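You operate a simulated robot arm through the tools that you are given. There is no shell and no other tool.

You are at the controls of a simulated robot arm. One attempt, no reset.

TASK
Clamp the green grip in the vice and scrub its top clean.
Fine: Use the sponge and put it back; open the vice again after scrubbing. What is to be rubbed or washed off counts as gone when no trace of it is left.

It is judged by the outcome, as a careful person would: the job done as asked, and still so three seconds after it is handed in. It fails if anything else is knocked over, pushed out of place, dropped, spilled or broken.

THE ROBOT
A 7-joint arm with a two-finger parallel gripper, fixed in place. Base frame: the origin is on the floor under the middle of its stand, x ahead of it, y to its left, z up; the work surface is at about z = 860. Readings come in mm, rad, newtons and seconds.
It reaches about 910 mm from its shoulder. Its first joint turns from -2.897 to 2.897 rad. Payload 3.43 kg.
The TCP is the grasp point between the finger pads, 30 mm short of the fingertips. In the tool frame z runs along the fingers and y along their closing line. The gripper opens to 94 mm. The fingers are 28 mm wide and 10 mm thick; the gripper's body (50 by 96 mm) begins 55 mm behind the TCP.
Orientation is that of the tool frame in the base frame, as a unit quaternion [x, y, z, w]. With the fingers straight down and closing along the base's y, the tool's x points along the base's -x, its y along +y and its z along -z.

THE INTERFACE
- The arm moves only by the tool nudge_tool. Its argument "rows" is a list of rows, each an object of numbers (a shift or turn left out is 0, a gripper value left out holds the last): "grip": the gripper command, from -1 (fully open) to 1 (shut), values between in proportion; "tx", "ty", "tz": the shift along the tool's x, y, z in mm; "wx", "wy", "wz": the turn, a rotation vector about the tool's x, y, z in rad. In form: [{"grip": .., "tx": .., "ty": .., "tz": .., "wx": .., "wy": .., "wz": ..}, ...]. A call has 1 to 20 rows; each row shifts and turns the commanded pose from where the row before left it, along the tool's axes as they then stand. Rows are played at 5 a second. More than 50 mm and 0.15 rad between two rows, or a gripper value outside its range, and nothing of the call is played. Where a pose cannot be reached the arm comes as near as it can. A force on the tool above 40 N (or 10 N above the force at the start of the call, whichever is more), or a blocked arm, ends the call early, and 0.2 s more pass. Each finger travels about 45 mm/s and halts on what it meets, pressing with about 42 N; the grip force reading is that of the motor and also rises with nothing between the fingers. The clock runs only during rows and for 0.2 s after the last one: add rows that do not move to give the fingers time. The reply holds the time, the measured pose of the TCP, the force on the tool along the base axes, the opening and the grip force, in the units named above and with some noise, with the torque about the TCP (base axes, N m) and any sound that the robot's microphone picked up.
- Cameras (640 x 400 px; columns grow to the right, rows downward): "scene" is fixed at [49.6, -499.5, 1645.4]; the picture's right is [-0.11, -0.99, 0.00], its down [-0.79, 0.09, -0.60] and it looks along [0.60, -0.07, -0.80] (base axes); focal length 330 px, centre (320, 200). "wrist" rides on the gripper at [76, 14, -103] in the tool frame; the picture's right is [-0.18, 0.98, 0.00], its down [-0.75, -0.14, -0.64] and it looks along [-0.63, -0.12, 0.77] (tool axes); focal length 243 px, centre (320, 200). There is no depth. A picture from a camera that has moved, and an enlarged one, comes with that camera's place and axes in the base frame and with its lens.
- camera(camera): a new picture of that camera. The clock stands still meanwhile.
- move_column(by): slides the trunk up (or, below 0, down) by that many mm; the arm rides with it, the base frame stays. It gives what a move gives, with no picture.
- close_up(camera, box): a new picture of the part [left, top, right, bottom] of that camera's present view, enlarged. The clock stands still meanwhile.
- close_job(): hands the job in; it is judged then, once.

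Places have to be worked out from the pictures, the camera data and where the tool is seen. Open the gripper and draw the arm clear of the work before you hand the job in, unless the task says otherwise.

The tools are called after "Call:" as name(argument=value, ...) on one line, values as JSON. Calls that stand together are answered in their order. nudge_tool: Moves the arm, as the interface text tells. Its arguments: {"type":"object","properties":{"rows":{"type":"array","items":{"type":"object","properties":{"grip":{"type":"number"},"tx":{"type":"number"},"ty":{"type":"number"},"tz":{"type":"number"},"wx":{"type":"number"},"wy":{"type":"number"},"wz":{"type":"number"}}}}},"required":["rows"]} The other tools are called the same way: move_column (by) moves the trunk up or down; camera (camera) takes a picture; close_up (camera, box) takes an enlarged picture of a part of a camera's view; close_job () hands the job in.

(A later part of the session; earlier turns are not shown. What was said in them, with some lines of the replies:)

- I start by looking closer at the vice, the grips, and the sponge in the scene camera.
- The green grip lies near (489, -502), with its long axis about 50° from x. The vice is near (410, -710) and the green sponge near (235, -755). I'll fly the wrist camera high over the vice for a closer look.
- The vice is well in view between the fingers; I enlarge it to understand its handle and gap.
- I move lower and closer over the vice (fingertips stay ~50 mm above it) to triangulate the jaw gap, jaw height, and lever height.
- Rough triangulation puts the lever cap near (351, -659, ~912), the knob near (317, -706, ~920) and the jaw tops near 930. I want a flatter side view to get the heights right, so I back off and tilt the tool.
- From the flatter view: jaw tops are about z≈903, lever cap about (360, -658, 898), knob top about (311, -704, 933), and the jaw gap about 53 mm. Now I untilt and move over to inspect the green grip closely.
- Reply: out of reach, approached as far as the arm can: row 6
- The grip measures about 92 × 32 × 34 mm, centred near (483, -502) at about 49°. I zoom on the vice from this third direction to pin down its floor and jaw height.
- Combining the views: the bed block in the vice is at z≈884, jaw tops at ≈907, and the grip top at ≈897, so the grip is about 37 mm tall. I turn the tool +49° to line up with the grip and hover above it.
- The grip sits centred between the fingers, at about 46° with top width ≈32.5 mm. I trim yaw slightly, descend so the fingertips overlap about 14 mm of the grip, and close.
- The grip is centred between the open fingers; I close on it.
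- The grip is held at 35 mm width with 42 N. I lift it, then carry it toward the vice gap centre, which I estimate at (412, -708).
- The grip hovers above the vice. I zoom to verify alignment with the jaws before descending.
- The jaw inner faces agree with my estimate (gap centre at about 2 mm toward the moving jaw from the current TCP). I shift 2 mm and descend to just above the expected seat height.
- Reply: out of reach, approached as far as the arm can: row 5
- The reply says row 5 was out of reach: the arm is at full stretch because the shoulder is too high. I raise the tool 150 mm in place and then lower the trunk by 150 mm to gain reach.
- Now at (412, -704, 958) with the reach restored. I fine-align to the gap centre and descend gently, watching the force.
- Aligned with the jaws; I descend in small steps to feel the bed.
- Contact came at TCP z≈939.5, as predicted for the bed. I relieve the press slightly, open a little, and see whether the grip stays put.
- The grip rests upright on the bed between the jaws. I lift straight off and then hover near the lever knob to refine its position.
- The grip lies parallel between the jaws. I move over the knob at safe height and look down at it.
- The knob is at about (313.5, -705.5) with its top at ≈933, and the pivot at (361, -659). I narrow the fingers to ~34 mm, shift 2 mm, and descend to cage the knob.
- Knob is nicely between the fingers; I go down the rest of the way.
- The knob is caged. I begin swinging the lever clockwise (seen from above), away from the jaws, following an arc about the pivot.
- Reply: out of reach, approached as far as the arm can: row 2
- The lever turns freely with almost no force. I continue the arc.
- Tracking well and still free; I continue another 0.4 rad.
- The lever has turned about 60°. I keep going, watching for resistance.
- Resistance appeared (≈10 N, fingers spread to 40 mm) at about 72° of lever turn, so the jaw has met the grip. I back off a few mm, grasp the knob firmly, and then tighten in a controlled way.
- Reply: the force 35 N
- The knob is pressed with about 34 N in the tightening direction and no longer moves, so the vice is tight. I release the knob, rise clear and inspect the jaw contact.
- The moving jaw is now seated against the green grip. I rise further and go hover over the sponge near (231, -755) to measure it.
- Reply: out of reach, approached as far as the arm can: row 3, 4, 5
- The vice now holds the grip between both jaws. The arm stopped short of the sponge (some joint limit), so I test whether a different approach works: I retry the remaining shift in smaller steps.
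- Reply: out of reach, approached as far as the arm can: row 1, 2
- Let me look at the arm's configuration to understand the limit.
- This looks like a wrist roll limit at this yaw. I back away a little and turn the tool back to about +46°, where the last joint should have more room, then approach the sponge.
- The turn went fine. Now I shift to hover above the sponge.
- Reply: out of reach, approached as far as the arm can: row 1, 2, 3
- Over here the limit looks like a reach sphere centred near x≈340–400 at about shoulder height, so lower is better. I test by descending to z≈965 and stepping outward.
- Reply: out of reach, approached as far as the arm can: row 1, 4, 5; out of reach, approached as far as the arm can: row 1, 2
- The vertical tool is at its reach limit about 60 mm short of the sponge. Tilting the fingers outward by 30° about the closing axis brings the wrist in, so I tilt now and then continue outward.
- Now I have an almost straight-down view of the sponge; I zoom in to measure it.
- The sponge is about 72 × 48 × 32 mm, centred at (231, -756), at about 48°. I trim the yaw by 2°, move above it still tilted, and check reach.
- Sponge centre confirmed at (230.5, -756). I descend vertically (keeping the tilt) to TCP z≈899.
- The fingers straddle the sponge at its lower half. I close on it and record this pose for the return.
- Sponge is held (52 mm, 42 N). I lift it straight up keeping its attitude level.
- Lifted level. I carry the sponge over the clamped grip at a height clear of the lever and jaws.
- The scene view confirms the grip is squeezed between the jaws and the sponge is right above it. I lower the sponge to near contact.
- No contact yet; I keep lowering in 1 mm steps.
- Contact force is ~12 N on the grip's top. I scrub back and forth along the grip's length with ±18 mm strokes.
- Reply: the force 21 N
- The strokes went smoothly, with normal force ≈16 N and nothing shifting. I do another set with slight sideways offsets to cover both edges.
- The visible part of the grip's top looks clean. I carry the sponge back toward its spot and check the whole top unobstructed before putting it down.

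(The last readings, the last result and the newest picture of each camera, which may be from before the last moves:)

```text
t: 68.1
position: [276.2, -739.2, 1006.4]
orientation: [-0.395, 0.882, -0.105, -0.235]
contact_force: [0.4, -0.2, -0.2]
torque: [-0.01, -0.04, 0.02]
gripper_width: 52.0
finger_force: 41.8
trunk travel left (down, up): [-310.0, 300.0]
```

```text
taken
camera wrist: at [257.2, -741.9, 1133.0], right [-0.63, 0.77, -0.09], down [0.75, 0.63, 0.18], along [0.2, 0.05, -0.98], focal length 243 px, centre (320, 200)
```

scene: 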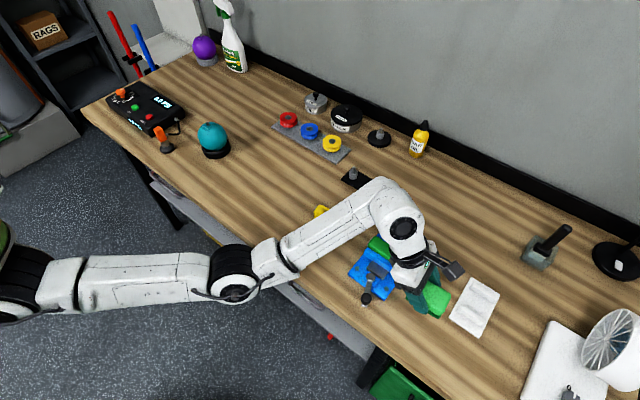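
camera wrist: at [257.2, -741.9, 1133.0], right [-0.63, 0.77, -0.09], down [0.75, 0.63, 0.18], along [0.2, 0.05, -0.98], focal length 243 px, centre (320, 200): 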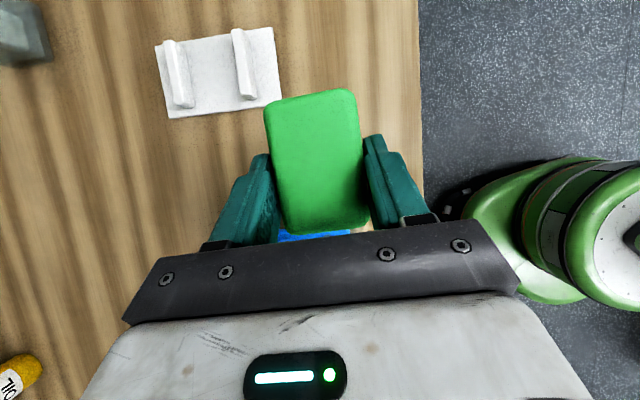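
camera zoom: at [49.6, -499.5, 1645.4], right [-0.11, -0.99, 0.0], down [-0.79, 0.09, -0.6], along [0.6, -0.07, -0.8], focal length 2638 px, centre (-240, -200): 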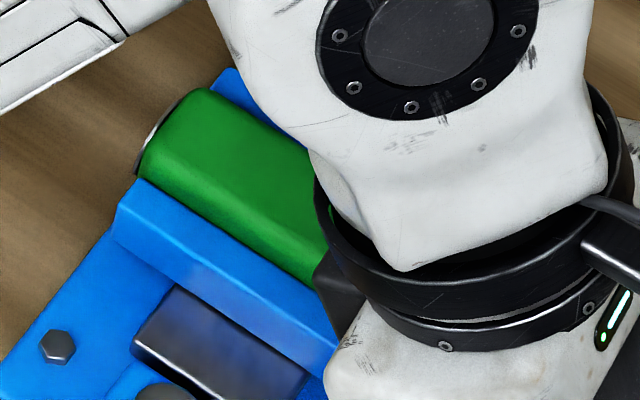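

The gripper hides the grip here. I swing the held sponge to the near side of the vice so both cameras can see the whole top.

Call:
nudge_tool(rows=[{"tx": -32.2, "ty": -6.8, "tz": -18.5}, {"tx": -32.2, "ty": -6.8, "tz": -18.5}, {"tx": -32.2, "ty": -6.8, "tz": -18.5}, {"tx": -32.2, "ty": -6.7, "tz": -18.4}, {"tx": -32.2, "ty": -6.7, "tz": -18.4}, {}])

Call:
camera(camera="wrist")

Call:
close_up(camera="scene", box=[360, 225, 420, 275])

```text
t: 69.5
position: [424.5, -623.3, 1005.2]
orientation: [-0.396, 0.882, -0.106, -0.234]
contact_force: [0.2, 0.3, 0.2]
torque: [0.0, 0.02, -0.01]
gripper_width: 51.9
finger_force: 41.8
trunk travel left (down, up): [-310.0, 300.0]
```

```text
taken
camera wrist: at [405.5, -625.4, 1132.8], right [-0.63, 0.77, -0.09], down [0.75, 0.63, 0.18], along [0.2, 0.05, -0.98], focal length 243 px, centre (320, 200)
```

wrist: 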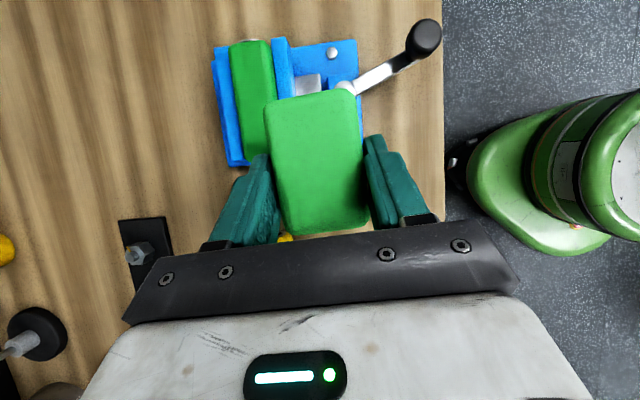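

```text
8.00 times, centred on (390, 250) of scene
camera zoom: at [49.6, -499.5, 1645.4], right [-0.11, -0.99, 0.0], down [-0.79, 0.09, -0.6], along [0.6, -0.07, -0.8], focal length 2638 px, centre (-240, -200)
```

zoom: 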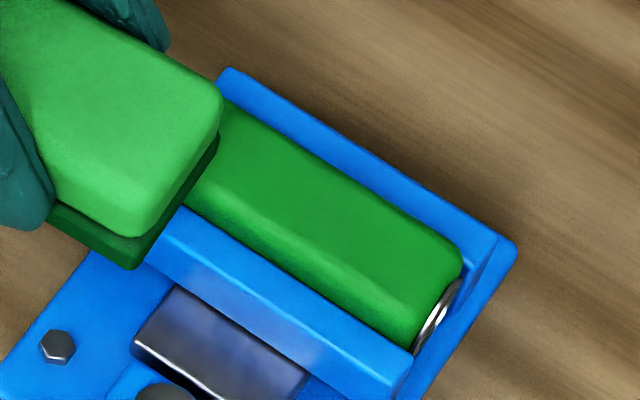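

Call:
close_up(camera="wrist", box=[200, 30, 300, 180])

Call:
close_up(camera="wrist", box=[225, 35, 285, 95])

Call:
close_up(camera="scene", box=[372, 232, 408, 264])

```text
2.67 times, centred on (250, 105) of wrist
camera zoom: at [405.5, -625.4, 1132.8], right [-0.63, 0.77, -0.09], down [0.75, 0.63, 0.18], along [0.2, 0.05, -0.98], focal length 647 px, centre (507, 453)
```

zoom: 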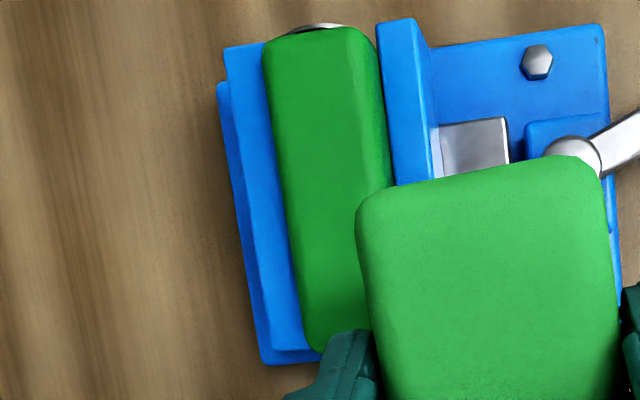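

```text
6.67 times, centred on (255, 65) of wrist
camera zoom: at [405.5, -625.4, 1132.8], right [-0.63, 0.77, -0.09], down [0.75, 0.63, 0.18], along [0.2, 0.05, -0.98], focal length 1618 px, centre (753, 1100)
```

zoom: 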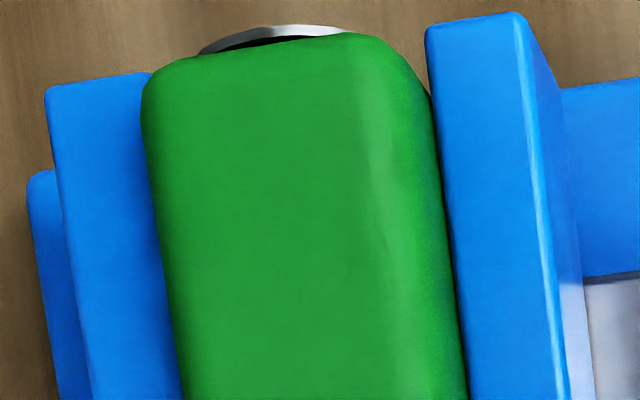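

```text
12.50 times, centred on (390, 248) of scene
camera zoom: at [49.6, -499.5, 1645.4], right [-0.11, -0.99, 0.0], down [-0.79, 0.09, -0.6], along [0.6, -0.07, -0.8], focal length 4122 px, centre (-555, -400)
```

zoom: 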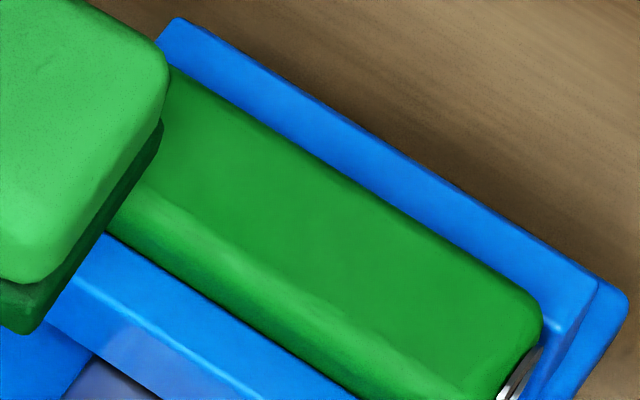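

Both views show the top clean with no visible trace. For certainty I do one more scrub pass before putting the sponge back: return over the grip and descend to light contact.

Call:
nudge_tool(rows=[{"tx": 25.5, "ty": -28.9, "tz": 14.9}, {"tx": 25.5, "ty": -28.8, "tz": 14.9}, {}, {"tx": -8, "tz": 14}, {"tx": -8, "tz": 14}, {"tx": -5.5, "tz": 9.6}, {}])

Call:
nudge_tool(rows=[{"tx": -1, "tz": 1.74}, {}])

```text
t: 71.1
position: [429.9, -705.5, 961.8]
orientation: [-0.395, 0.882, -0.105, -0.234]
contact_force: [0.1, 0.3, -0.1]
torque: [-0.02, 0.0, -0.04]
gripper_width: 52.1
finger_force: 42.0
trunk travel left (down, up): [-310.0, 300.0]
```

```text
t: 71.7
position: [428.5, -706.1, 959.9]
orientation: [-0.395, 0.882, -0.106, -0.235]
contact_force: [-0.3, -0.4, -0.2]
torque: [-0.02, 0.0, 0.03]
gripper_width: 52.0
finger_force: 41.6
trunk travel left (down, up): [-310.0, 300.0]
```

Call:
nudge_tool(rows=[{"tx": -1, "tz": 1.74}, {"tx": -0.75, "tz": 1.3}, {}])

Call:
nudge_tool(rows=[{"tx": -0.5, "tz": 0.87}, {}])

```text
t: 72.5
position: [429.7, -705.8, 956.2]
orientation: [-0.396, 0.882, -0.105, -0.234]
contact_force: [1.0, 0.4, 0.8]
torque: [-0.05, 0.02, 0.04]
gripper_width: 52.1
finger_force: 42.4
trunk travel left (down, up): [-310.0, 300.0]
```

```text
t: 73.1
position: [429.6, -705.5, 956.2]
orientation: [-0.395, 0.882, -0.106, -0.235]
contact_force: [1.3, -1.0, 6.4]
torque: [-0.07, 0.0, 0.0]
gripper_width: 51.8
finger_force: 41.6
trunk travel left (down, up): [-310.0, 300.0]
```

Contact is back at ~6 N; I press slightly more and scrub again with long strokes and side offsets.

Call:
nudge_tool(rows=[{"tx": -0.5, "tz": 0.87}, {"tx": -8.7, "tz": -4.96}, {"tx": -8.7, "tz": -4.96}, {"tx": 8.7, "tz": 4.96}, {"tx": 8.7, "tz": 4.96}, {"tx": 8.7, "tz": 4.96}, {"tx": 8.7, "tz": 4.96}, {"tx": -8.7, "tz": -4.96}, {"tx": -8.7, "tz": -4.96}, {"ty": 5}, {"tx": -8.7, "tz": -4.96}, {"tx": -8.7, "tz": -4.96}, {"tx": 8.7, "tz": 4.96}, {"tx": 8.7, "tz": 4.96}, {"tx": 8.7, "tz": 4.96}, {"tx": 8.7, "tz": 4.96}, {"tx": -8.7, "tz": -4.96}, {"tx": -8.7, "tz": -4.96}, {"ty": -5}, {}])

Call:
nudge_tool(rows=[{"ty": -5}, {"tx": -8.7, "tz": -4.96}, {"tx": -8.7, "tz": -4.96}, {"tx": 8.7, "tz": 4.96}, {"tx": 8.7, "tz": 4.96}, {"tx": 8.7, "tz": 4.96}, {"tx": 8.7, "tz": 4.96}, {"tx": -8.7, "tz": -4.96}, {"tx": -8.7, "tz": -4.96}, {"ty": 5}, {}])

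Call:
nudge_tool(rows=[{"tx": 9.9, "tz": -17.4}, {"tx": 14.9, "tz": -26}, {}])

Call:
close_up(camera="scene", box=[345, 215, 435, 295])

```text
t: 77.3
position: [428.2, -704.2, 954.8]
orientation: [-0.395, 0.882, -0.105, -0.237]
contact_force: [-11.8, 8.3, 22.4]
torque: [0.32, 0.35, -0.02]
gripper_width: 52.1
finger_force: 41.6
trunk travel left (down, up): [-310.0, 300.0]
```

```text
t: 79.7
position: [430.0, -705.2, 954.6]
orientation: [-0.396, 0.881, -0.106, -0.234]
contact_force: [3.7, -8.2, 19.9]
torque: [-0.28, -0.14, 0.1]
gripper_width: 52.7
finger_force: 41.9
trunk travel left (down, up): [-310.0, 300.0]
```

```text
t: 80.5
position: [428.7, -705.7, 1004.7]
orientation: [-0.396, 0.882, -0.104, -0.233]
contact_force: [-0.1, 0.6, -0.4]
torque: [-0.03, 0.0, 0.0]
gripper_width: 52.5
finger_force: 41.9
trunk travel left (down, up): [-310.0, 300.0]
```

```text
5.00 times, centred on (390, 255) of scene
camera zoom: at [49.6, -499.5, 1645.4], right [-0.11, -0.99, 0.0], down [-0.79, 0.09, -0.6], along [0.6, -0.07, -0.8], focal length 1649 px, centre (-30, -75)
```

zoom: 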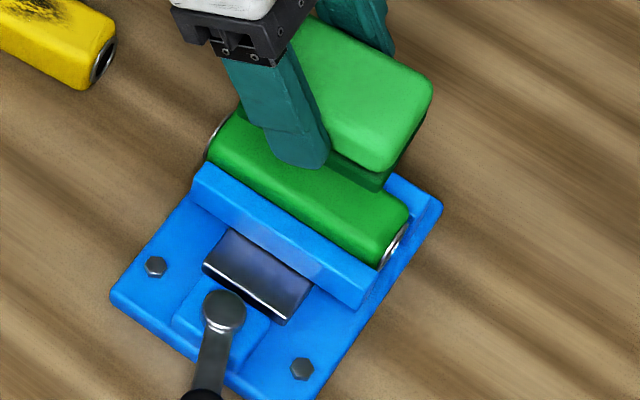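

The top is clean. The contact height dropped by ~2 mm, so the sponge crept slightly up in the fingers; I'll put it down by feel. I carry it back above its original place.

Call:
nudge_tool(rows=[{"tx": 27.4, "ty": 22.9, "tz": 15.7}, {"tx": 27.4, "ty": 22.9, "tz": 15.7}, {"tx": 27.4, "ty": 22.9, "tz": 15.7}, {"tx": 27.3, "ty": 22.8, "tz": 15.7}, {"tx": 27.3, "ty": 22.8, "tz": 15.8}, {}])

Call:
camera(camera="wrist")

Call:
camera(camera="scene")

```text
t: 81.9
position: [238.7, -746.7, 1003.6]
orientation: [-0.395, 0.882, -0.105, -0.234]
contact_force: [0.4, 0.0, -0.1]
torque: [-0.01, 0.0, 0.0]
gripper_width: 52.2
finger_force: 41.7
trunk travel left (down, up): [-310.0, 300.0]
```

```text
taken
camera wrist: at [218.4, -749.4, 1131.4], right [-0.63, 0.77, -0.09], down [0.75, 0.63, 0.18], along [0.2, 0.05, -0.98], focal length 243 px, centre (320, 200)
```

wrist: 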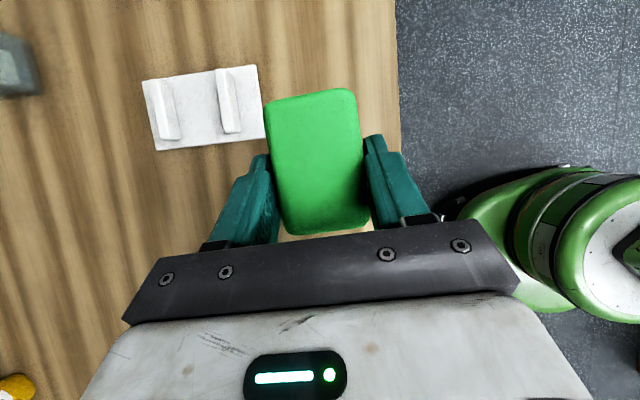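

```text
taken
```

scene: 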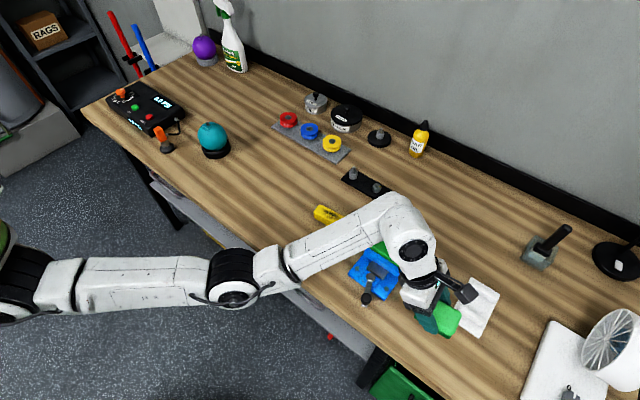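

The sponge sits in the fingers as before. I lower it vertically toward its original spot.

Call:
nudge_tool(rows=[{"tx": -9.9, "tz": 17.4}, {"tx": -9.9, "tz": 17.4}, {"tx": -9.9, "tz": 17.4}, {"tx": -9.9, "tz": 17.4}, {"tx": -9.4, "tz": 16.5}, {}])

Call:
nudge_tool(rows=[{"tx": -1.5, "tz": 2.6}, {}])

Call:
nudge_tool(rows=[{"tx": -0.75, "tz": 1.3}, {}])

```text
t: 83.3
position: [237.7, -748.1, 904.6]
orientation: [-0.394, 0.882, -0.105, -0.236]
contact_force: [-0.7, -0.1, -0.5]
torque: [0.02, -0.04, -0.01]
gripper_width: 52.4
finger_force: 41.9
trunk travel left (down, up): [-310.0, 300.0]
```

```text
t: 83.9
position: [237.4, -747.4, 902.2]
orientation: [-0.396, 0.882, -0.106, -0.234]
contact_force: [-0.1, -0.7, -0.5]
torque: [0.0, 0.0, -0.05]
gripper_width: 52.2
finger_force: 41.9
trunk travel left (down, up): [-310.0, 300.0]
```

```text
t: 84.5
position: [238.2, -746.8, 900.8]
orientation: [-0.395, 0.882, -0.105, -0.234]
contact_force: [0.7, 0.3, -0.8]
torque: [-0.02, 0.02, 0.0]
gripper_width: 52.0
finger_force: 42.0
trunk travel left (down, up): [-310.0, 300.0]
```

Call:
nudge_tool(rows=[{"tx": -0.75, "tz": 1.3}, {}])

Call:
nudge_tool(rows=[{"tx": -0.75, "tz": 1.3}, {}])

Call:
nudge_tool(rows=[{"tx": -0.5, "tz": 0.87}, {}])

```text
t: 85.1
position: [238.2, -747.4, 898.1]
orientation: [-0.396, 0.881, -0.106, -0.235]
contact_force: [0.3, 0.4, 0.1]
torque: [-0.03, 0.03, -0.06]
gripper_width: 52.2
finger_force: 42.0
trunk travel left (down, up): [-310.0, 300.0]
```

```text
t: 85.7
position: [238.7, -747.3, 897.6]
orientation: [-0.396, 0.882, -0.105, -0.234]
contact_force: [0.4, -0.3, 0.2]
torque: [-0.01, 0.0, 0.06]
gripper_width: 52.1
finger_force: 42.0
trunk travel left (down, up): [-310.0, 300.0]
```

```text
t: 86.3
position: [238.8, -747.9, 895.3]
orientation: [-0.396, 0.882, -0.105, -0.234]
contact_force: [0.4, -0.4, 0.7]
torque: [-0.05, -0.01, 0.04]
gripper_width: 52.2
finger_force: 42.6
trunk travel left (down, up): [-310.0, 300.0]
```

Call:
nudge_tool(rows=[{"tx": -0.5, "tz": 0.87}, {}])

Call:
close_up(camera="scene", box=[370, 280, 470, 370])

```text
t: 86.9
position: [238.5, -748.9, 896.4]
orientation: [-0.395, 0.882, -0.106, -0.235]
contact_force: [-0.1, 0.1, 4.2]
torque: [-0.22, 0.09, -0.02]
gripper_width: 52.2
finger_force: 41.9
trunk travel left (down, up): [-310.0, 300.0]
```

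```text
4.44 times, centred on (420, 325) of scene
camera zoom: at [49.6, -499.5, 1645.4], right [-0.11, -0.99, 0.0], down [-0.79, 0.09, -0.6], along [0.6, -0.07, -0.8], focal length 1466 px, centre (-124, -356)
```

zoom: 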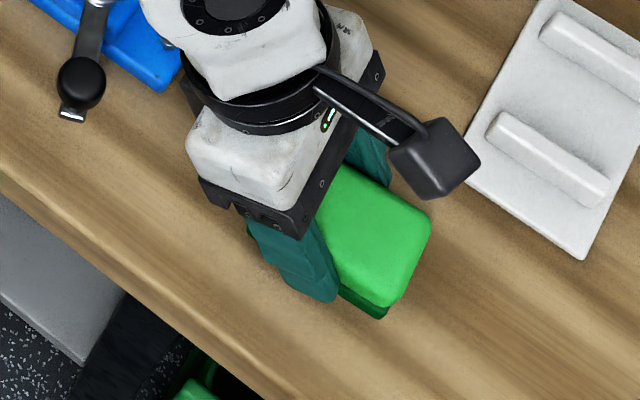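

The sponge touches the bench (4 N) at its original spot. I open the fingers and check it before rising.

Call:
nudge_tool(rows=[{"grip": -1}, {}, {}, {}, {}])

Call:
nudge_tool(rows=[{"tx": 9.9, "tz": -17.4}, {"tx": 14.9, "tz": -26}, {"tx": 14.9, "tz": -26}, {}])

Call:
camera(camera="wrist")

Call:
close_up(camera="scene", box=[395, 300, 455, 360])

```text
t: 88.1
position: [238.4, -747.0, 893.7]
orientation: [-0.396, 0.881, -0.105, -0.235]
contact_force: [-0.3, 1.0, 0.4]
torque: [0.0, -0.01, -0.01]
gripper_width: 94.4
finger_force: 0.1
trunk travel left (down, up): [-310.0, 300.0]
```

```text
t: 89.1
position: [239.6, -747.2, 975.0]
orientation: [-0.396, 0.882, -0.105, -0.235]
contact_force: [0.4, -0.1, -0.1]
torque: [0.01, 0.01, -0.02]
gripper_width: 94.0
finger_force: 0.1
trunk travel left (down, up): [-310.0, 300.0]
```

```text
taken
camera wrist: at [219.4, -749.6, 1103.2], right [-0.63, 0.77, -0.09], down [0.75, 0.63, 0.18], along [0.2, 0.05, -0.98], focal length 243 px, centre (320, 200)
```

wrist: 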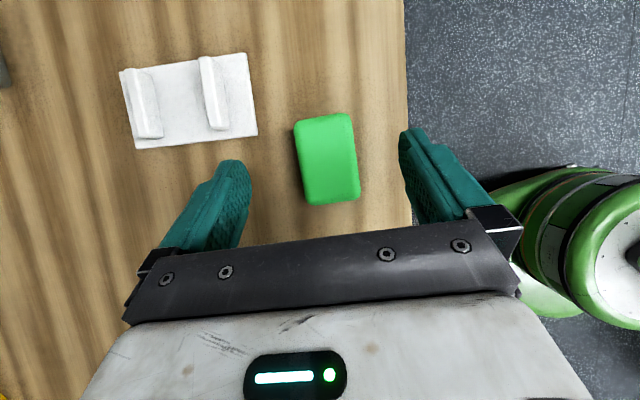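

```text
6.67 times, centred on (425, 330) of scene
camera zoom: at [49.6, -499.5, 1645.4], right [-0.11, -0.99, 0.0], down [-0.79, 0.09, -0.6], along [0.6, -0.07, -0.8], focal length 2198 px, centre (-380, -667)
```

zoom: 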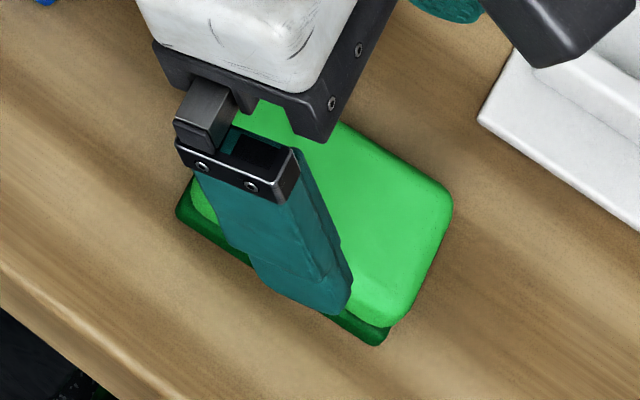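

The sponge is back exactly where it was, flat and untouched around it. Now I move back toward the lever, untilt, and turn the tool to cage the knob again.

Call:
nudge_tool(rows=[{"tx": -24.2, "ty": 9.35, "tz": -22.5}, {"tx": -24.2, "ty": 9.35, "tz": -22.5}, {"tx": -24.3, "ty": 9.35, "tz": -22.5}, {"tx": -24.3, "ty": 9.35, "tz": -22.4}, {"wy": -0.13}, {"wy": -0.13}, {"wy": -0.13}, {"wy": -0.13}, {}])

Call:
nudge_tool(rows=[{"wz": 0.148}, {"wz": 0.148}, {"wz": 0.148}, {"wz": 0.148}, {"wz": 0.148}, {"wz": 0.148}, {"wz": 0.148}, {"wz": 0.148}, {"wz": 0.148}, {"wz": 0.146}, {}])

Call:
camera(camera="wrist")

Call:
camera(camera="scene")

```text
t: 91.1
position: [297.7, -627.2, 1005.0]
orientation: [-0.409, 0.912, 0.0, 0.001]
contact_force: [-0.6, 0.4, -0.3]
torque: [0.01, -0.02, 0.01]
gripper_width: 94.0
finger_force: 0.1
trunk travel left (down, up): [-310.0, 300.0]
```

```text
t: 93.5
position: [297.0, -626.4, 1004.5]
orientation: [0.314, 0.95, 0.0, 0.001]
contact_force: [0.3, 0.3, 0.3]
torque: [0.01, 0.0, -0.01]
gripper_width: 94.1
finger_force: 0.0
trunk travel left (down, up): [-310.0, 300.0]
```

```text
taken
camera wrist: at [244.6, -569.9, 1108.3], right [0.73, 0.68, 0.0], down [0.52, -0.56, 0.64], along [0.44, -0.47, -0.77], focal length 243 px, centre (320, 200)
```

wrist: 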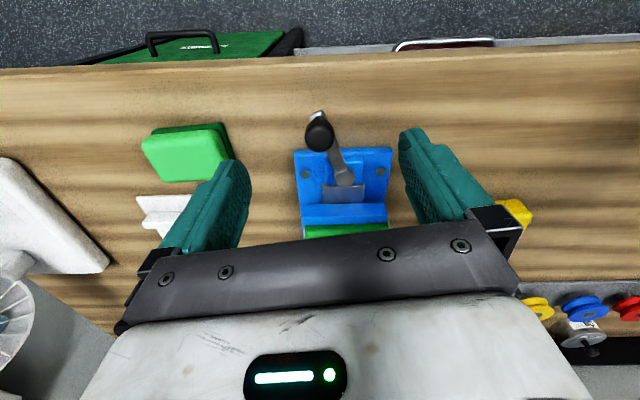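

```text
taken
```

scene: 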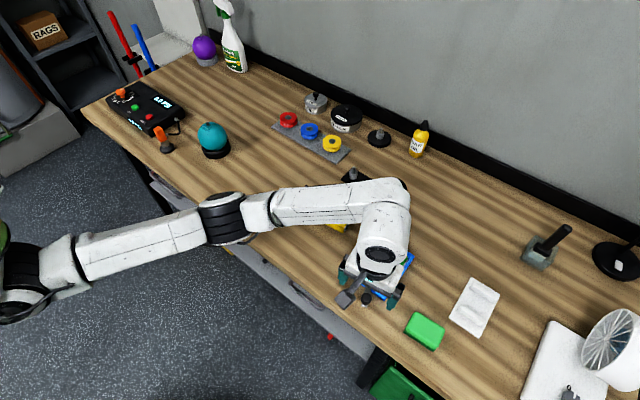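

Call:
close_up(camera="wrist", box=[260, 90, 400, 210])

```text
3.33 times, centred on (330, 150) of wrist
camera zoom: at [244.6, -569.9, 1108.3], right [0.73, 0.68, 0.0], down [0.52, -0.56, 0.64], along [0.44, -0.47, -0.77], focal length 809 px, centre (287, 367)
```

zoom: 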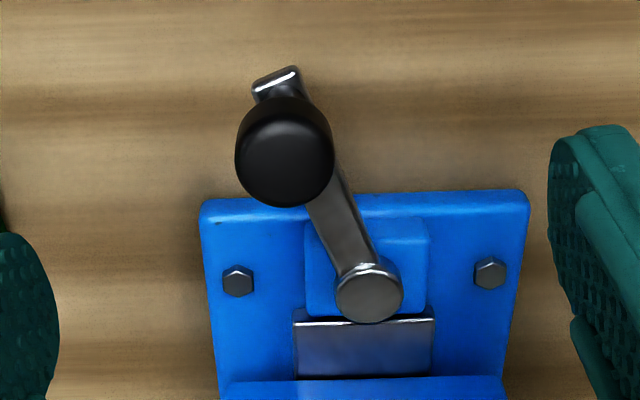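

The knob is at about (300, -630), pivot (362, -659). I turn the tool tangential to the lever, narrow the fingers, and look again before descending.

Call:
nudge_tool(rows=[{"wz": -0.108, "grip": 0.2}, {"wz": -0.108}, {"tx": -3.8, "ty": -2.3}, {"tz": 15}, {"tz": 15}, {}])

Call:
close_up(camera="wrist", box=[240, 60, 400, 240])

```text
t: 94.9
position: [299.1, -629.7, 974.6]
orientation: [0.209, 0.978, 0.0, 0.0]
contact_force: [0.4, 0.3, -0.6]
torque: [-0.02, 0.01, 0.02]
gripper_width: 37.5
finger_force: 0.0
trunk travel left (down, up): [-310.0, 300.0]
```

```text
2.22 times, centred on (320, 150) of wrist
camera zoom: at [236.2, -586.5, 1078.5], right [0.57, 0.82, 0.0], down [0.63, -0.44, 0.64], along [0.53, -0.37, -0.77], focal length 539 px, centre (320, 311)
```

zoom: 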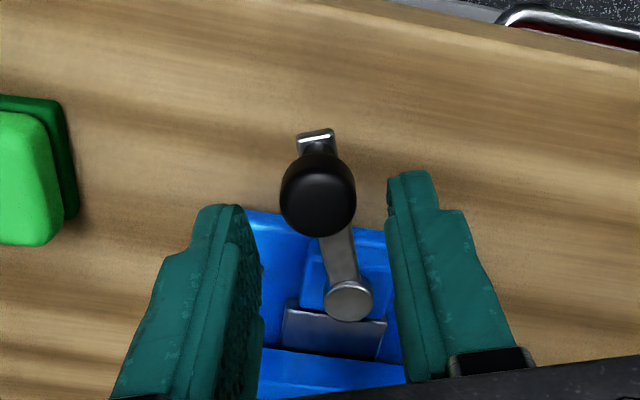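

Knob is centred between the fingers. I descend and then swing the lever back counter-clockwise.

Call:
nudge_tool(rows=[{"tz": 12}, {"tz": 12}, {"tz": 11.5}, {}])

Call:
nudge_tool(rows=[{"grip": 0.4}, {}, {"ty": -3, "wz": -0.05}, {"ty": -6.6, "wz": -0.1}, {}])

Call:
close_up(camera="wrist", box=[240, 60, 400, 240])

```text
t: 95.9
position: [297.8, -630.1, 939.2]
orientation: [0.209, 0.978, 0.001, 0.0]
contact_force: [-0.7, -0.4, 0.2]
torque: [-0.03, 0.02, 0.02]
gripper_width: 37.6
finger_force: 0.2
trunk travel left (down, up): [-310.0, 300.0]
```

```text
t: 97.1
position: [295.6, -638.8, 939.2]
orientation: [0.134, 0.991, 0.001, 0.0]
contact_force: [0.1, 0.1, 0.5]
torque: [0.06, -0.02, 0.05]
gripper_width: 28.8
finger_force: 0.8
trunk travel left (down, up): [-310.0, 300.0]
```

```text
2.22 times, centred on (320, 150) of wrist
camera zoom: at [226.4, -605.6, 1042.8], right [0.44, 0.9, 0.0], down [0.69, -0.34, 0.64], along [0.58, -0.28, -0.77], focal length 539 px, centre (320, 311)
```

zoom: 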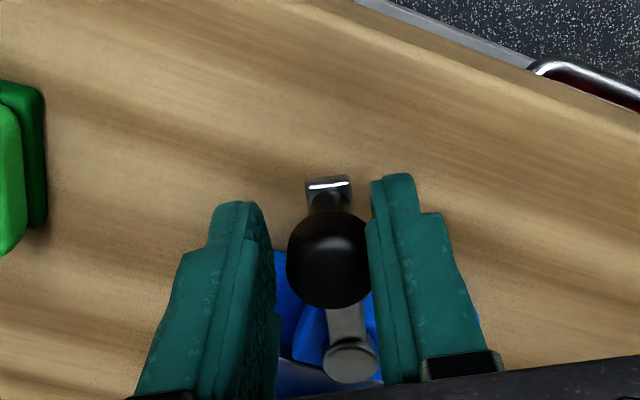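

The lever follows freely. I continue the counter-clockwise arc.

Call:
nudge_tool(rows=[{"ty": -6.6, "wz": -0.1}, {"ty": -6.6, "wz": -0.1}, {"ty": -6.6, "wz": -0.1}, {"ty": -6.6, "wz": -0.1}, {}])

Call:
close_up(camera="wrist", box=[240, 60, 400, 240])

```text
t: 98.3
position: [292.3, -664.9, 939.6]
orientation: [-0.065, 0.998, 0.0, 0.0]
contact_force: [-0.2, 0.1, 0.8]
torque: [0.02, 0.0, 0.02]
gripper_width: 28.3
finger_force: 0.4
trunk travel left (down, up): [-310.0, 300.0]
```

```text
2.22 times, centred on (320, 150) of wrist
camera zoom: at [215.8, -661.3, 1042.8], right [0.05, 1.0, 0.0], down [0.77, -0.04, 0.64], along [0.64, -0.03, -0.77], focal length 539 px, centre (320, 311)
```

zoom: 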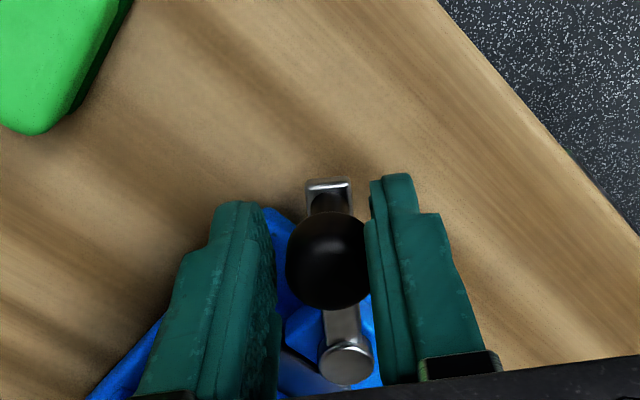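

Call:
nudge_tool(rows=[{"ty": -6.6, "wz": -0.1}, {"ty": -6.6, "wz": -0.1}, {"ty": -6.6, "wz": -0.1}, {"ty": -6.6, "wz": -0.1}, {}])

Call:
close_up(camera="wrist", box=[240, 60, 400, 240])

Call:
close_up(camera="scene", box=[340, 215, 430, 305])

```text
t: 99.5
position: [299.9, -690.0, 939.4]
orientation: [-0.263, 0.965, 0.0, 0.0]
contact_force: [0.4, 0.1, -0.2]
torque: [-0.02, 0.01, -0.04]
gripper_width: 28.0
finger_force: 0.1
trunk travel left (down, up): [-310.0, 300.0]
```

```text
2.22 times, centred on (320, 150) of wrist
camera zoom: at [227.9, -717.5, 1042.5], right [-0.34, 0.94, 0.0], down [0.72, 0.26, 0.64], along [0.6, 0.22, -0.77], focal length 539 px, centre (320, 311)
```

zoom: 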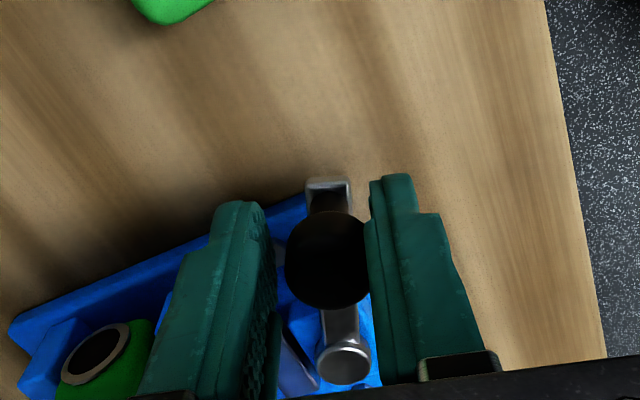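

```text
4.44 times, centred on (385, 260) of scene
camera zoom: at [49.6, -499.5, 1645.4], right [-0.11, -0.99, 0.0], down [-0.79, 0.09, -0.6], along [0.6, -0.07, -0.8], focal length 1466 px, centre (31, -67)
```

zoom: 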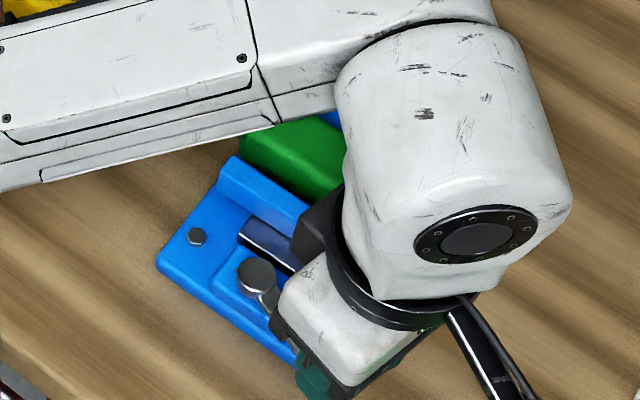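

The jaw is backing away from the grip. I finish the last ~0.27 rad to the lever's original position.

Call:
nudge_tool(rows=[{"ty": -6.6, "wz": -0.1}, {"ty": -6.6, "wz": -0.1}, {"ty": -4.6, "wz": -0.07}, {}])

Call:
close_up(camera="wrist", box=[240, 60, 400, 240])

Call:
close_up(camera="scene", box=[340, 215, 430, 305])

```text
t: 100.5
position: [310.5, -704.2, 940.5]
orientation: [-0.39, 0.921, 0.0, 0.0]
contact_force: [1.3, 0.2, 0.2]
torque: [-0.02, -0.02, 0.0]
gripper_width: 28.9
finger_force: 0.3
trunk travel left (down, up): [-310.0, 300.0]
```

```text
2.22 times, centred on (320, 150) of wrist
camera zoom: at [248.2, -750.1, 1042.9], right [-0.58, 0.82, 0.0], down [0.63, 0.44, 0.64], along [0.52, 0.37, -0.77], focal length 539 px, centre (320, 311)
```

zoom: 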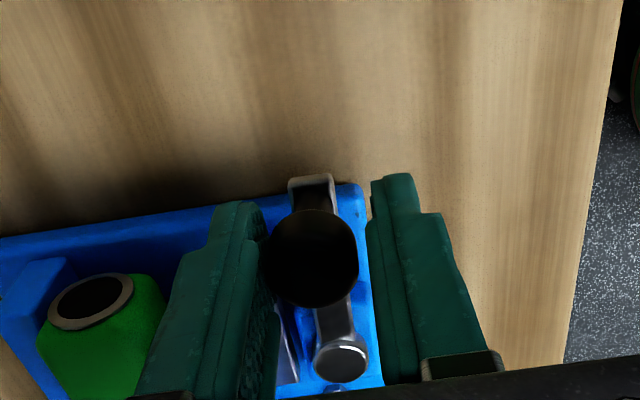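

```text
4.44 times, centred on (385, 260) of scene
camera zoom: at [49.6, -499.5, 1645.4], right [-0.11, -0.99, 0.0], down [-0.79, 0.09, -0.6], along [0.6, -0.07, -0.8], focal length 1466 px, centre (31, -67)
```

zoom: 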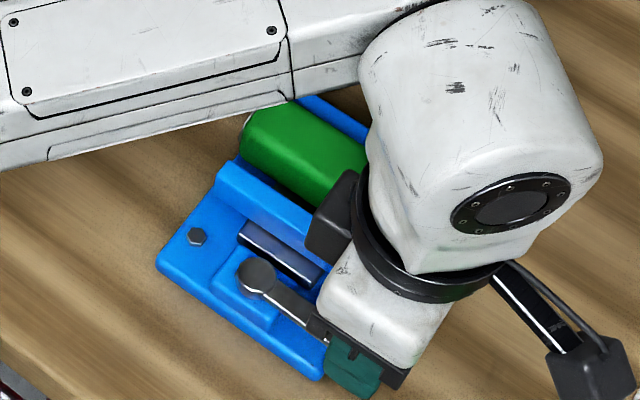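

The lever is back at its original orientation and the jaw is clear of the grip. I loosen the fingers and rise straight up.

Call:
nudge_tool(rows=[{"grip": 0.2}, {}, {"tz": -15}, {"tz": -25}, {"tz": -30}, {}])

Call:
camera(camera="wrist")

Call:
close_up(camera="wrist", box=[180, 80, 400, 240])

```text
t: 101.9
position: [309.6, -704.6, 1009.1]
orientation: [-0.39, 0.921, 0.0, 0.0]
contact_force: [0.3, 0.3, -1.3]
torque: [0.0, 0.02, -0.02]
gripper_width: 37.4
finger_force: 0.0
trunk travel left (down, up): [-310.0, 300.0]
```

```text
taken
camera wrist: at [247.9, -749.9, 1112.1], right [-0.58, 0.82, 0.0], down [0.63, 0.44, 0.64], along [0.52, 0.37, -0.77], focal length 243 px, centre (320, 200)
```

wrist: 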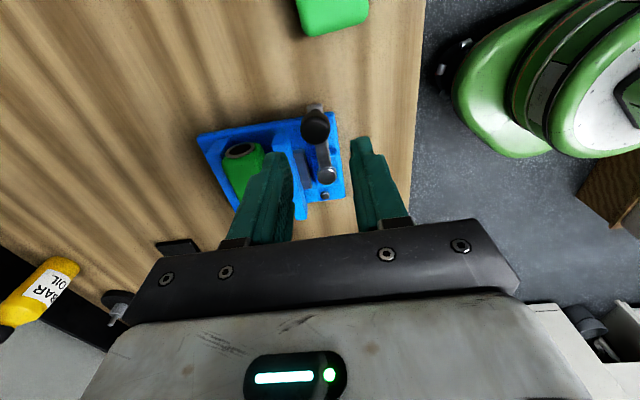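

```text
2.50 times, centred on (290, 160) of wrist
camera zoom: at [247.9, -749.9, 1112.1], right [-0.58, 0.82, 0.0], down [0.63, 0.44, 0.64], along [0.52, 0.37, -0.77], focal length 606 px, centre (395, 300)
```

zoom: 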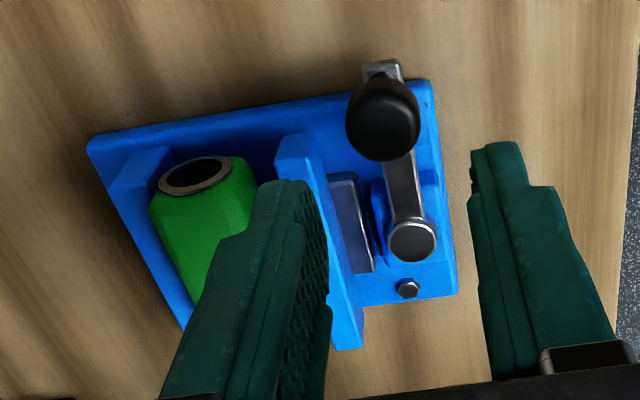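

The vice is open, with the clean grip resting in it and the lever at its starting place. I open the gripper and draw the arm well clear.

Call:
nudge_tool(rows=[{"tz": -30, "grip": -1}, {"tz": -30}, {"tx": -35.5, "ty": 10.6, "tz": -10}, {"tx": -35.5, "ty": 10.6, "tz": -10}, {"tx": -35.5, "ty": 10.6, "tz": -10}, {"tx": -35.5, "ty": 10.6, "tz": -10}, {"tx": -35.5, "ty": 10.6, "tz": -10}, {"tx": -35.5, "ty": 10.6, "tz": -10}, {"tx": -35.5, "ty": 10.6, "tz": -10}, {}])

Call:
camera(camera="scene")

Call:
camera(camera="wrist")

```text
t: 104.1
position: [313.1, -688.4, 1072.0]
orientation: [-0.388, 0.922, 0.0, -0.001]
contact_force: [-0.2, -0.1, 1.1]
torque: [0.02, 0.01, -0.02]
gripper_width: 93.6
finger_force: 0.2
out of reach, approached as far as the arm can: row 2, 3, 4, 5, 6, 7, 8, 9
trunk travel left (down, up): [-310.0, 300.0]
```

```text
taken
```

scene: 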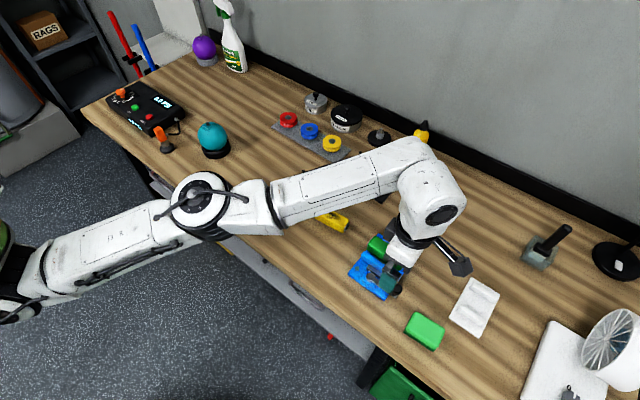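

```text
taken
camera wrist: at [251.4, -732.9, 1174.8], right [-0.58, 0.82, 0.0], down [0.63, 0.44, 0.64], along [0.52, 0.37, -0.77], focal length 243 px, centre (320, 200)
```

wrist: 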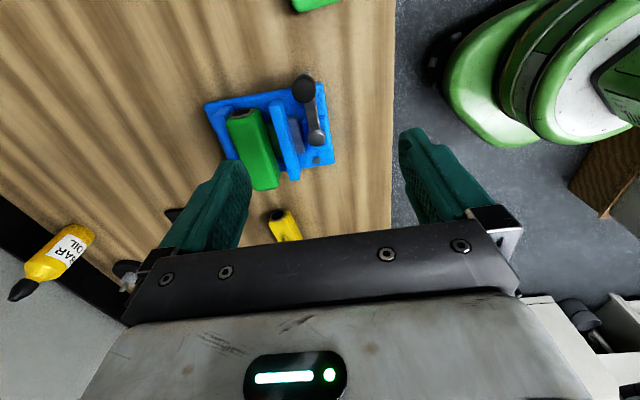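

The upward part ran into the reach limit and the arm stopped. I try retreating inward at a slightly lower height.

Call:
nudge_tool(rows=[{"tx": -10, "ty": 10, "tz": 5}, {"tx": -15, "ty": 15, "tz": 5}, {"tx": -20, "ty": 15, "tz": 3}, {}])

```text
t: 105.1
position: [312.6, -688.3, 1071.0]
orientation: [-0.389, 0.921, 0.0, 0.0]
contact_force: [0.7, 0.9, 0.2]
torque: [-0.02, 0.01, 0.01]
gripper_width: 93.8
finger_force: 0.1
out of reach, approached as far as the arm can: row 1, 2, 3
trunk travel left (down, up): [-310.0, 300.0]
```

Call:
nudge_tool(rows=[{"tz": 20}, {"tz": 20}, {}])

```text
t: 105.9
position: [317.1, -698.8, 1061.6]
orientation: [-0.39, 0.921, 0.002, 0.0]
contact_force: [-0.4, 0.2, 0.3]
torque: [-0.03, 0.01, -0.02]
gripper_width: 94.2
finger_force: 0.0
out of reach, approached as far as the arm can: row 1, 2
trunk travel left (down, up): [-310.0, 300.0]
```

The arm seems to be locked straight (a singular pose). I try a sideways move in the elbow's folding direction (toward -x, slightly in and down) to break out of it.

Call:
nudge_tool(rows=[{"tx": 6.8, "ty": 14.3, "tz": 5}, {"tx": 6.8, "ty": 14.3, "tz": 5}, {"tx": 6.8, "ty": 14.3, "tz": 5}, {}])

Call:
camera(camera="scene")

```text
t: 106.9
position: [291.4, -692.4, 1058.5]
orientation: [-0.401, 0.916, -0.008, -0.006]
contact_force: [0.8, 0.5, -0.5]
torque: [0.02, 0.03, 0.03]
gripper_width: 93.9
finger_force: 0.1
out of reach, approached as far as the arm can: row 2, 3
trunk travel left (down, up): [-310.0, 300.0]
```

```text
taken
```

scene: 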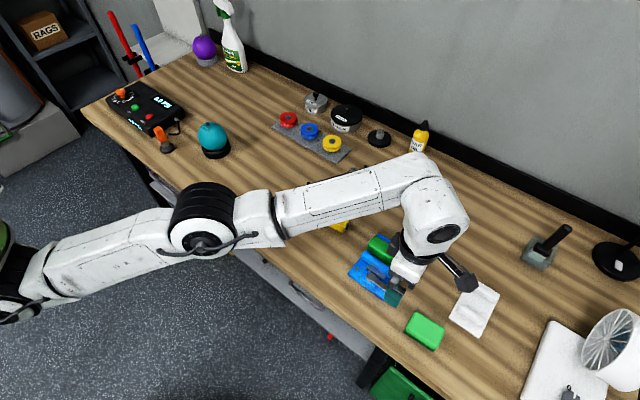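

The elbow has rolled over; now I try the inward retreat again in small steps.

Call:
nudge_tool(rows=[{"tx": -10, "ty": 10}, {"tx": -15, "ty": 10}, {"tx": -20, "ty": 10}, {}])

```text
t: 107.9
position: [291.7, -692.7, 1060.1]
orientation: [-0.4, 0.916, -0.009, -0.007]
contact_force: [0.4, 0.2, 0.9]
torque: [-0.01, 0.01, -0.01]
gripper_width: 93.9
finger_force: 0.0
out of reach, approached as far as the arm can: row 1, 2, 3
trunk travel left (down, up): [-310.0, 300.0]
```

Call:
nudge_tool(rows=[{"wy": 0.1}, {"wy": 0.1}, {"wy": 0.1}, {}])

```text
t: 108.9
position: [291.0, -693.0, 1059.0]
orientation: [-0.385, 0.911, -0.058, -0.137]
contact_force: [0.2, -0.5, 0.4]
torque: [0.0, -0.02, -0.01]
gripper_width: 94.0
finger_force: 0.1
out of reach, approached as far as the arm can: row 1
trunk travel left (down, up): [-310.0, 300.0]
```

The tilt freed the elbow. Now I retreat inward with the tool tilted.

Call:
nudge_tool(rows=[{"tx": -20.4, "ty": 6.8, "tz": -6.3}, {"tx": -20.4, "ty": 6.8, "tz": -6.3}, {"tx": -20.4, "ty": 6.8, "tz": -6.3}, {"tx": -20.4, "ty": 6.8, "tz": -6.3}, {}])

Call:
camera(camera="scene")

```text
t: 110.1
position: [332.1, -611.7, 1059.5]
orientation: [-0.385, 0.911, -0.058, -0.138]
contact_force: [-0.2, 0.4, -0.3]
torque: [-0.01, 0.02, 0.02]
gripper_width: 94.0
finger_force: 0.0
trunk travel left (down, up): [-310.0, 300.0]
```

```text
taken
```

scene: 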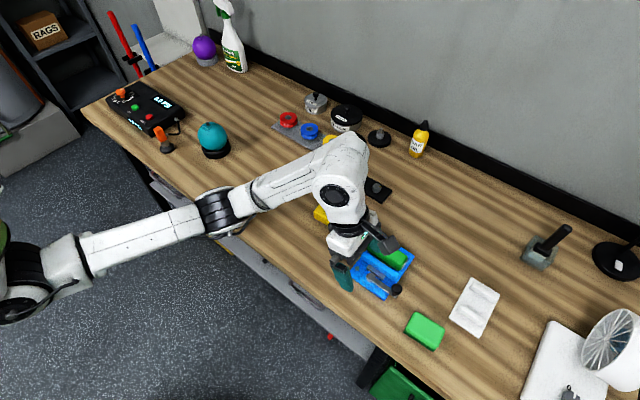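

Free again. I continue retreating inward and up, clear of the work.

Call:
nudge_tool(rows=[{"tx": -32.6, "ty": 8.2, "tz": -18.4}, {"tx": -32.6, "ty": 8.2, "tz": -18.4}, {"tx": -32.6, "ty": 8.2, "tz": -18.4}, {"tx": -32.6, "ty": 8.2, "tz": -18.4}, {"tx": -32.6, "ty": 8.2, "tz": -18.4}, {"wy": -0.15}, {"wy": -0.15}, {}])

Call:
camera(camera="scene")

Call:
close_up(camera="scene", box=[340, 220, 430, 305])

Call:
close_up(camera="scene", box=[372, 232, 408, 264])

```text
t: 111.9
position: [428.9, -451.7, 1099.8]
orientation: [-0.389, 0.921, 0.0, 0.001]
contact_force: [-0.4, 0.0, 0.0]
torque: [0.02, -0.03, 0.01]
gripper_width: 94.2
finger_force: 0.1
trunk travel left (down, up): [-310.0, 300.0]
```

```text
taken
```

scene: 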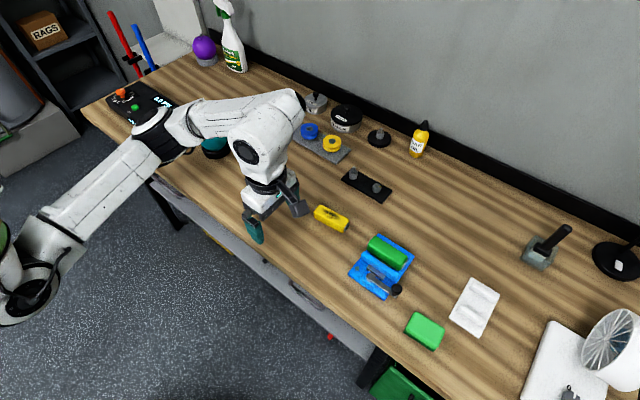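

```text
4.71 times, centred on (385, 262) of scene
camera zoom: at [49.6, -499.5, 1645.4], right [-0.11, -0.99, 0.0], down [-0.79, 0.09, -0.6], along [0.6, -0.07, -0.8], focal length 1552 px, centre (14, -94)
```

zoom: 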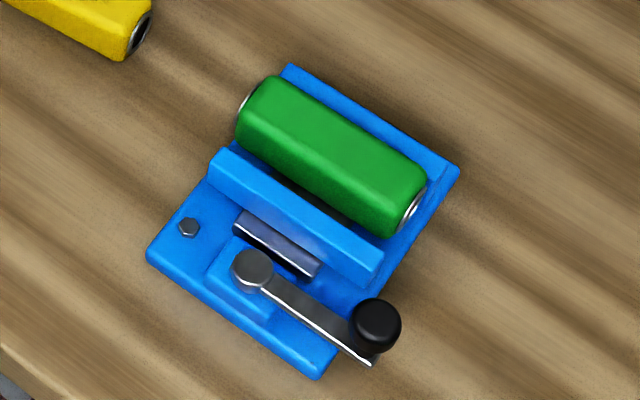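

```text
12.50 times, centred on (390, 248) of scene
camera zoom: at [49.6, -499.5, 1645.4], right [-0.11, -0.99, 0.0], down [-0.79, 0.09, -0.6], along [0.6, -0.07, -0.8], focal length 4122 px, centre (-555, -400)
```

zoom: 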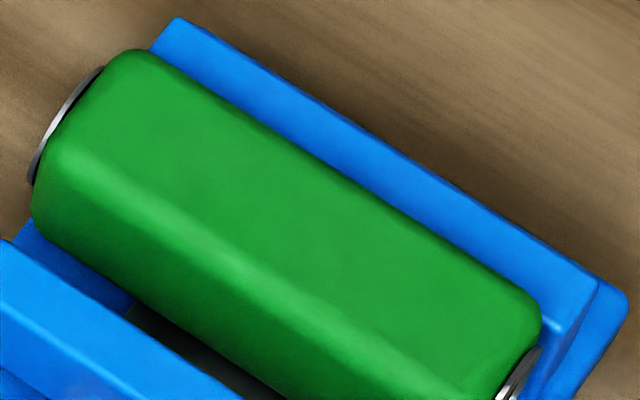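

Everything looks right: the grip is clean, the jaw and lever are back at their open position, and the sponge is home. I check the rest of the bench for anything disturbed near the elbow.

Call:
close_up(camera="scene", box=[80, 60, 280, 200])

Call:
close_up(camera="scene", box=[390, 250, 530, 370])

```text
2.86 times, centred on (180, 130) of scene
camera zoom: at [49.6, -499.5, 1645.4], right [-0.11, -0.99, 0.0], down [-0.79, 0.09, -0.6], along [0.6, -0.07, -0.8], focal length 942 px, centre (720, 400)
```

zoom: 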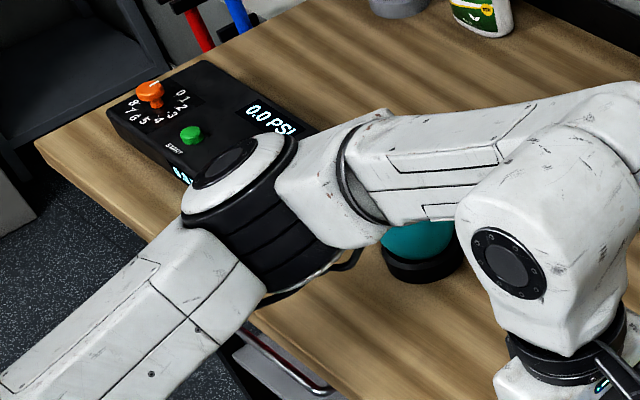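

```text
3.33 times, centred on (460, 310) of scene
camera zoom: at [49.6, -499.5, 1645.4], right [-0.11, -0.99, 0.0], down [-0.79, 0.09, -0.6], along [0.6, -0.07, -0.8], focal length 1099 px, centre (-147, -167)
```

zoom: 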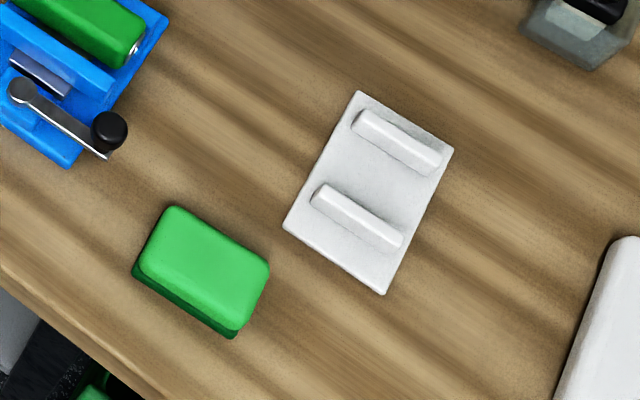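

The elbow hides a few items, so I raise the trunk back to its original height, which also takes the arm further clear, and look again.

Call:
move_column(by=140)

Call:
camera(camera="scene")

```text
t: 113.5
position: [428.5, -451.7, 1237.2]
orientation: [-0.39, 0.921, 0.0, 0.0]
contact_force: [0.5, -0.5, 0.4]
torque: [0.02, 0.0, 0.03]
gripper_width: 94.3
finger_force: 0.0
trunk travel left (down, up): [-450.0, 160.0]
```

```text
taken
```

scene: 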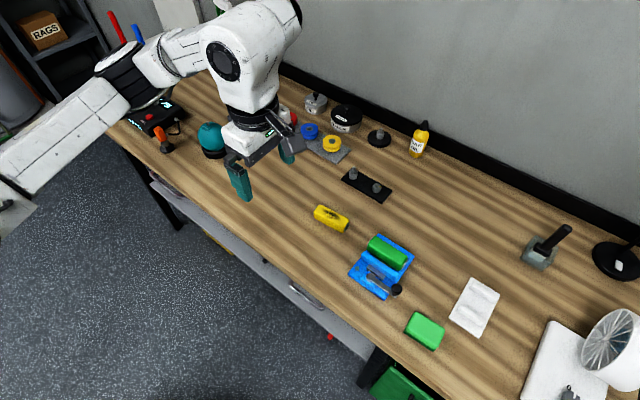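

All items are standing where they were. The grip's top is clean, the vice is open, the sponge is back in place, and the gripper is open and clear. I hand the job in.

Call:
close_job()

```text
The job is handed in.
```

The green grip's top is scrubbed clean, and the job is handed in. I haven't seen the judge's verdict.

- **Clamping:** I set the grip in the vice and turned the lever until the jaw held it firmly; the lever stopped moving under about 34 N.
- **Scrubbing:** I made two passes with the sponge. In the close-ups taken after the arm drew back, no trace of the smudge is left on the top.
- **Sponge:** It is back on the bench where it started, within about a millimetre.
- **Vice:** It is open again, with the lever and jaw where they began. I left the grip sitting loose in it, since the task didn't say to take it out.
- **Arm:** The gripper is open, the arm is clear of the work and the trunk is back at its starting height. While retreating, the arm locked up at full stretch for a few moves; it came free with nothing touched.

In the last overview picture, nothing else on the bench had moved.
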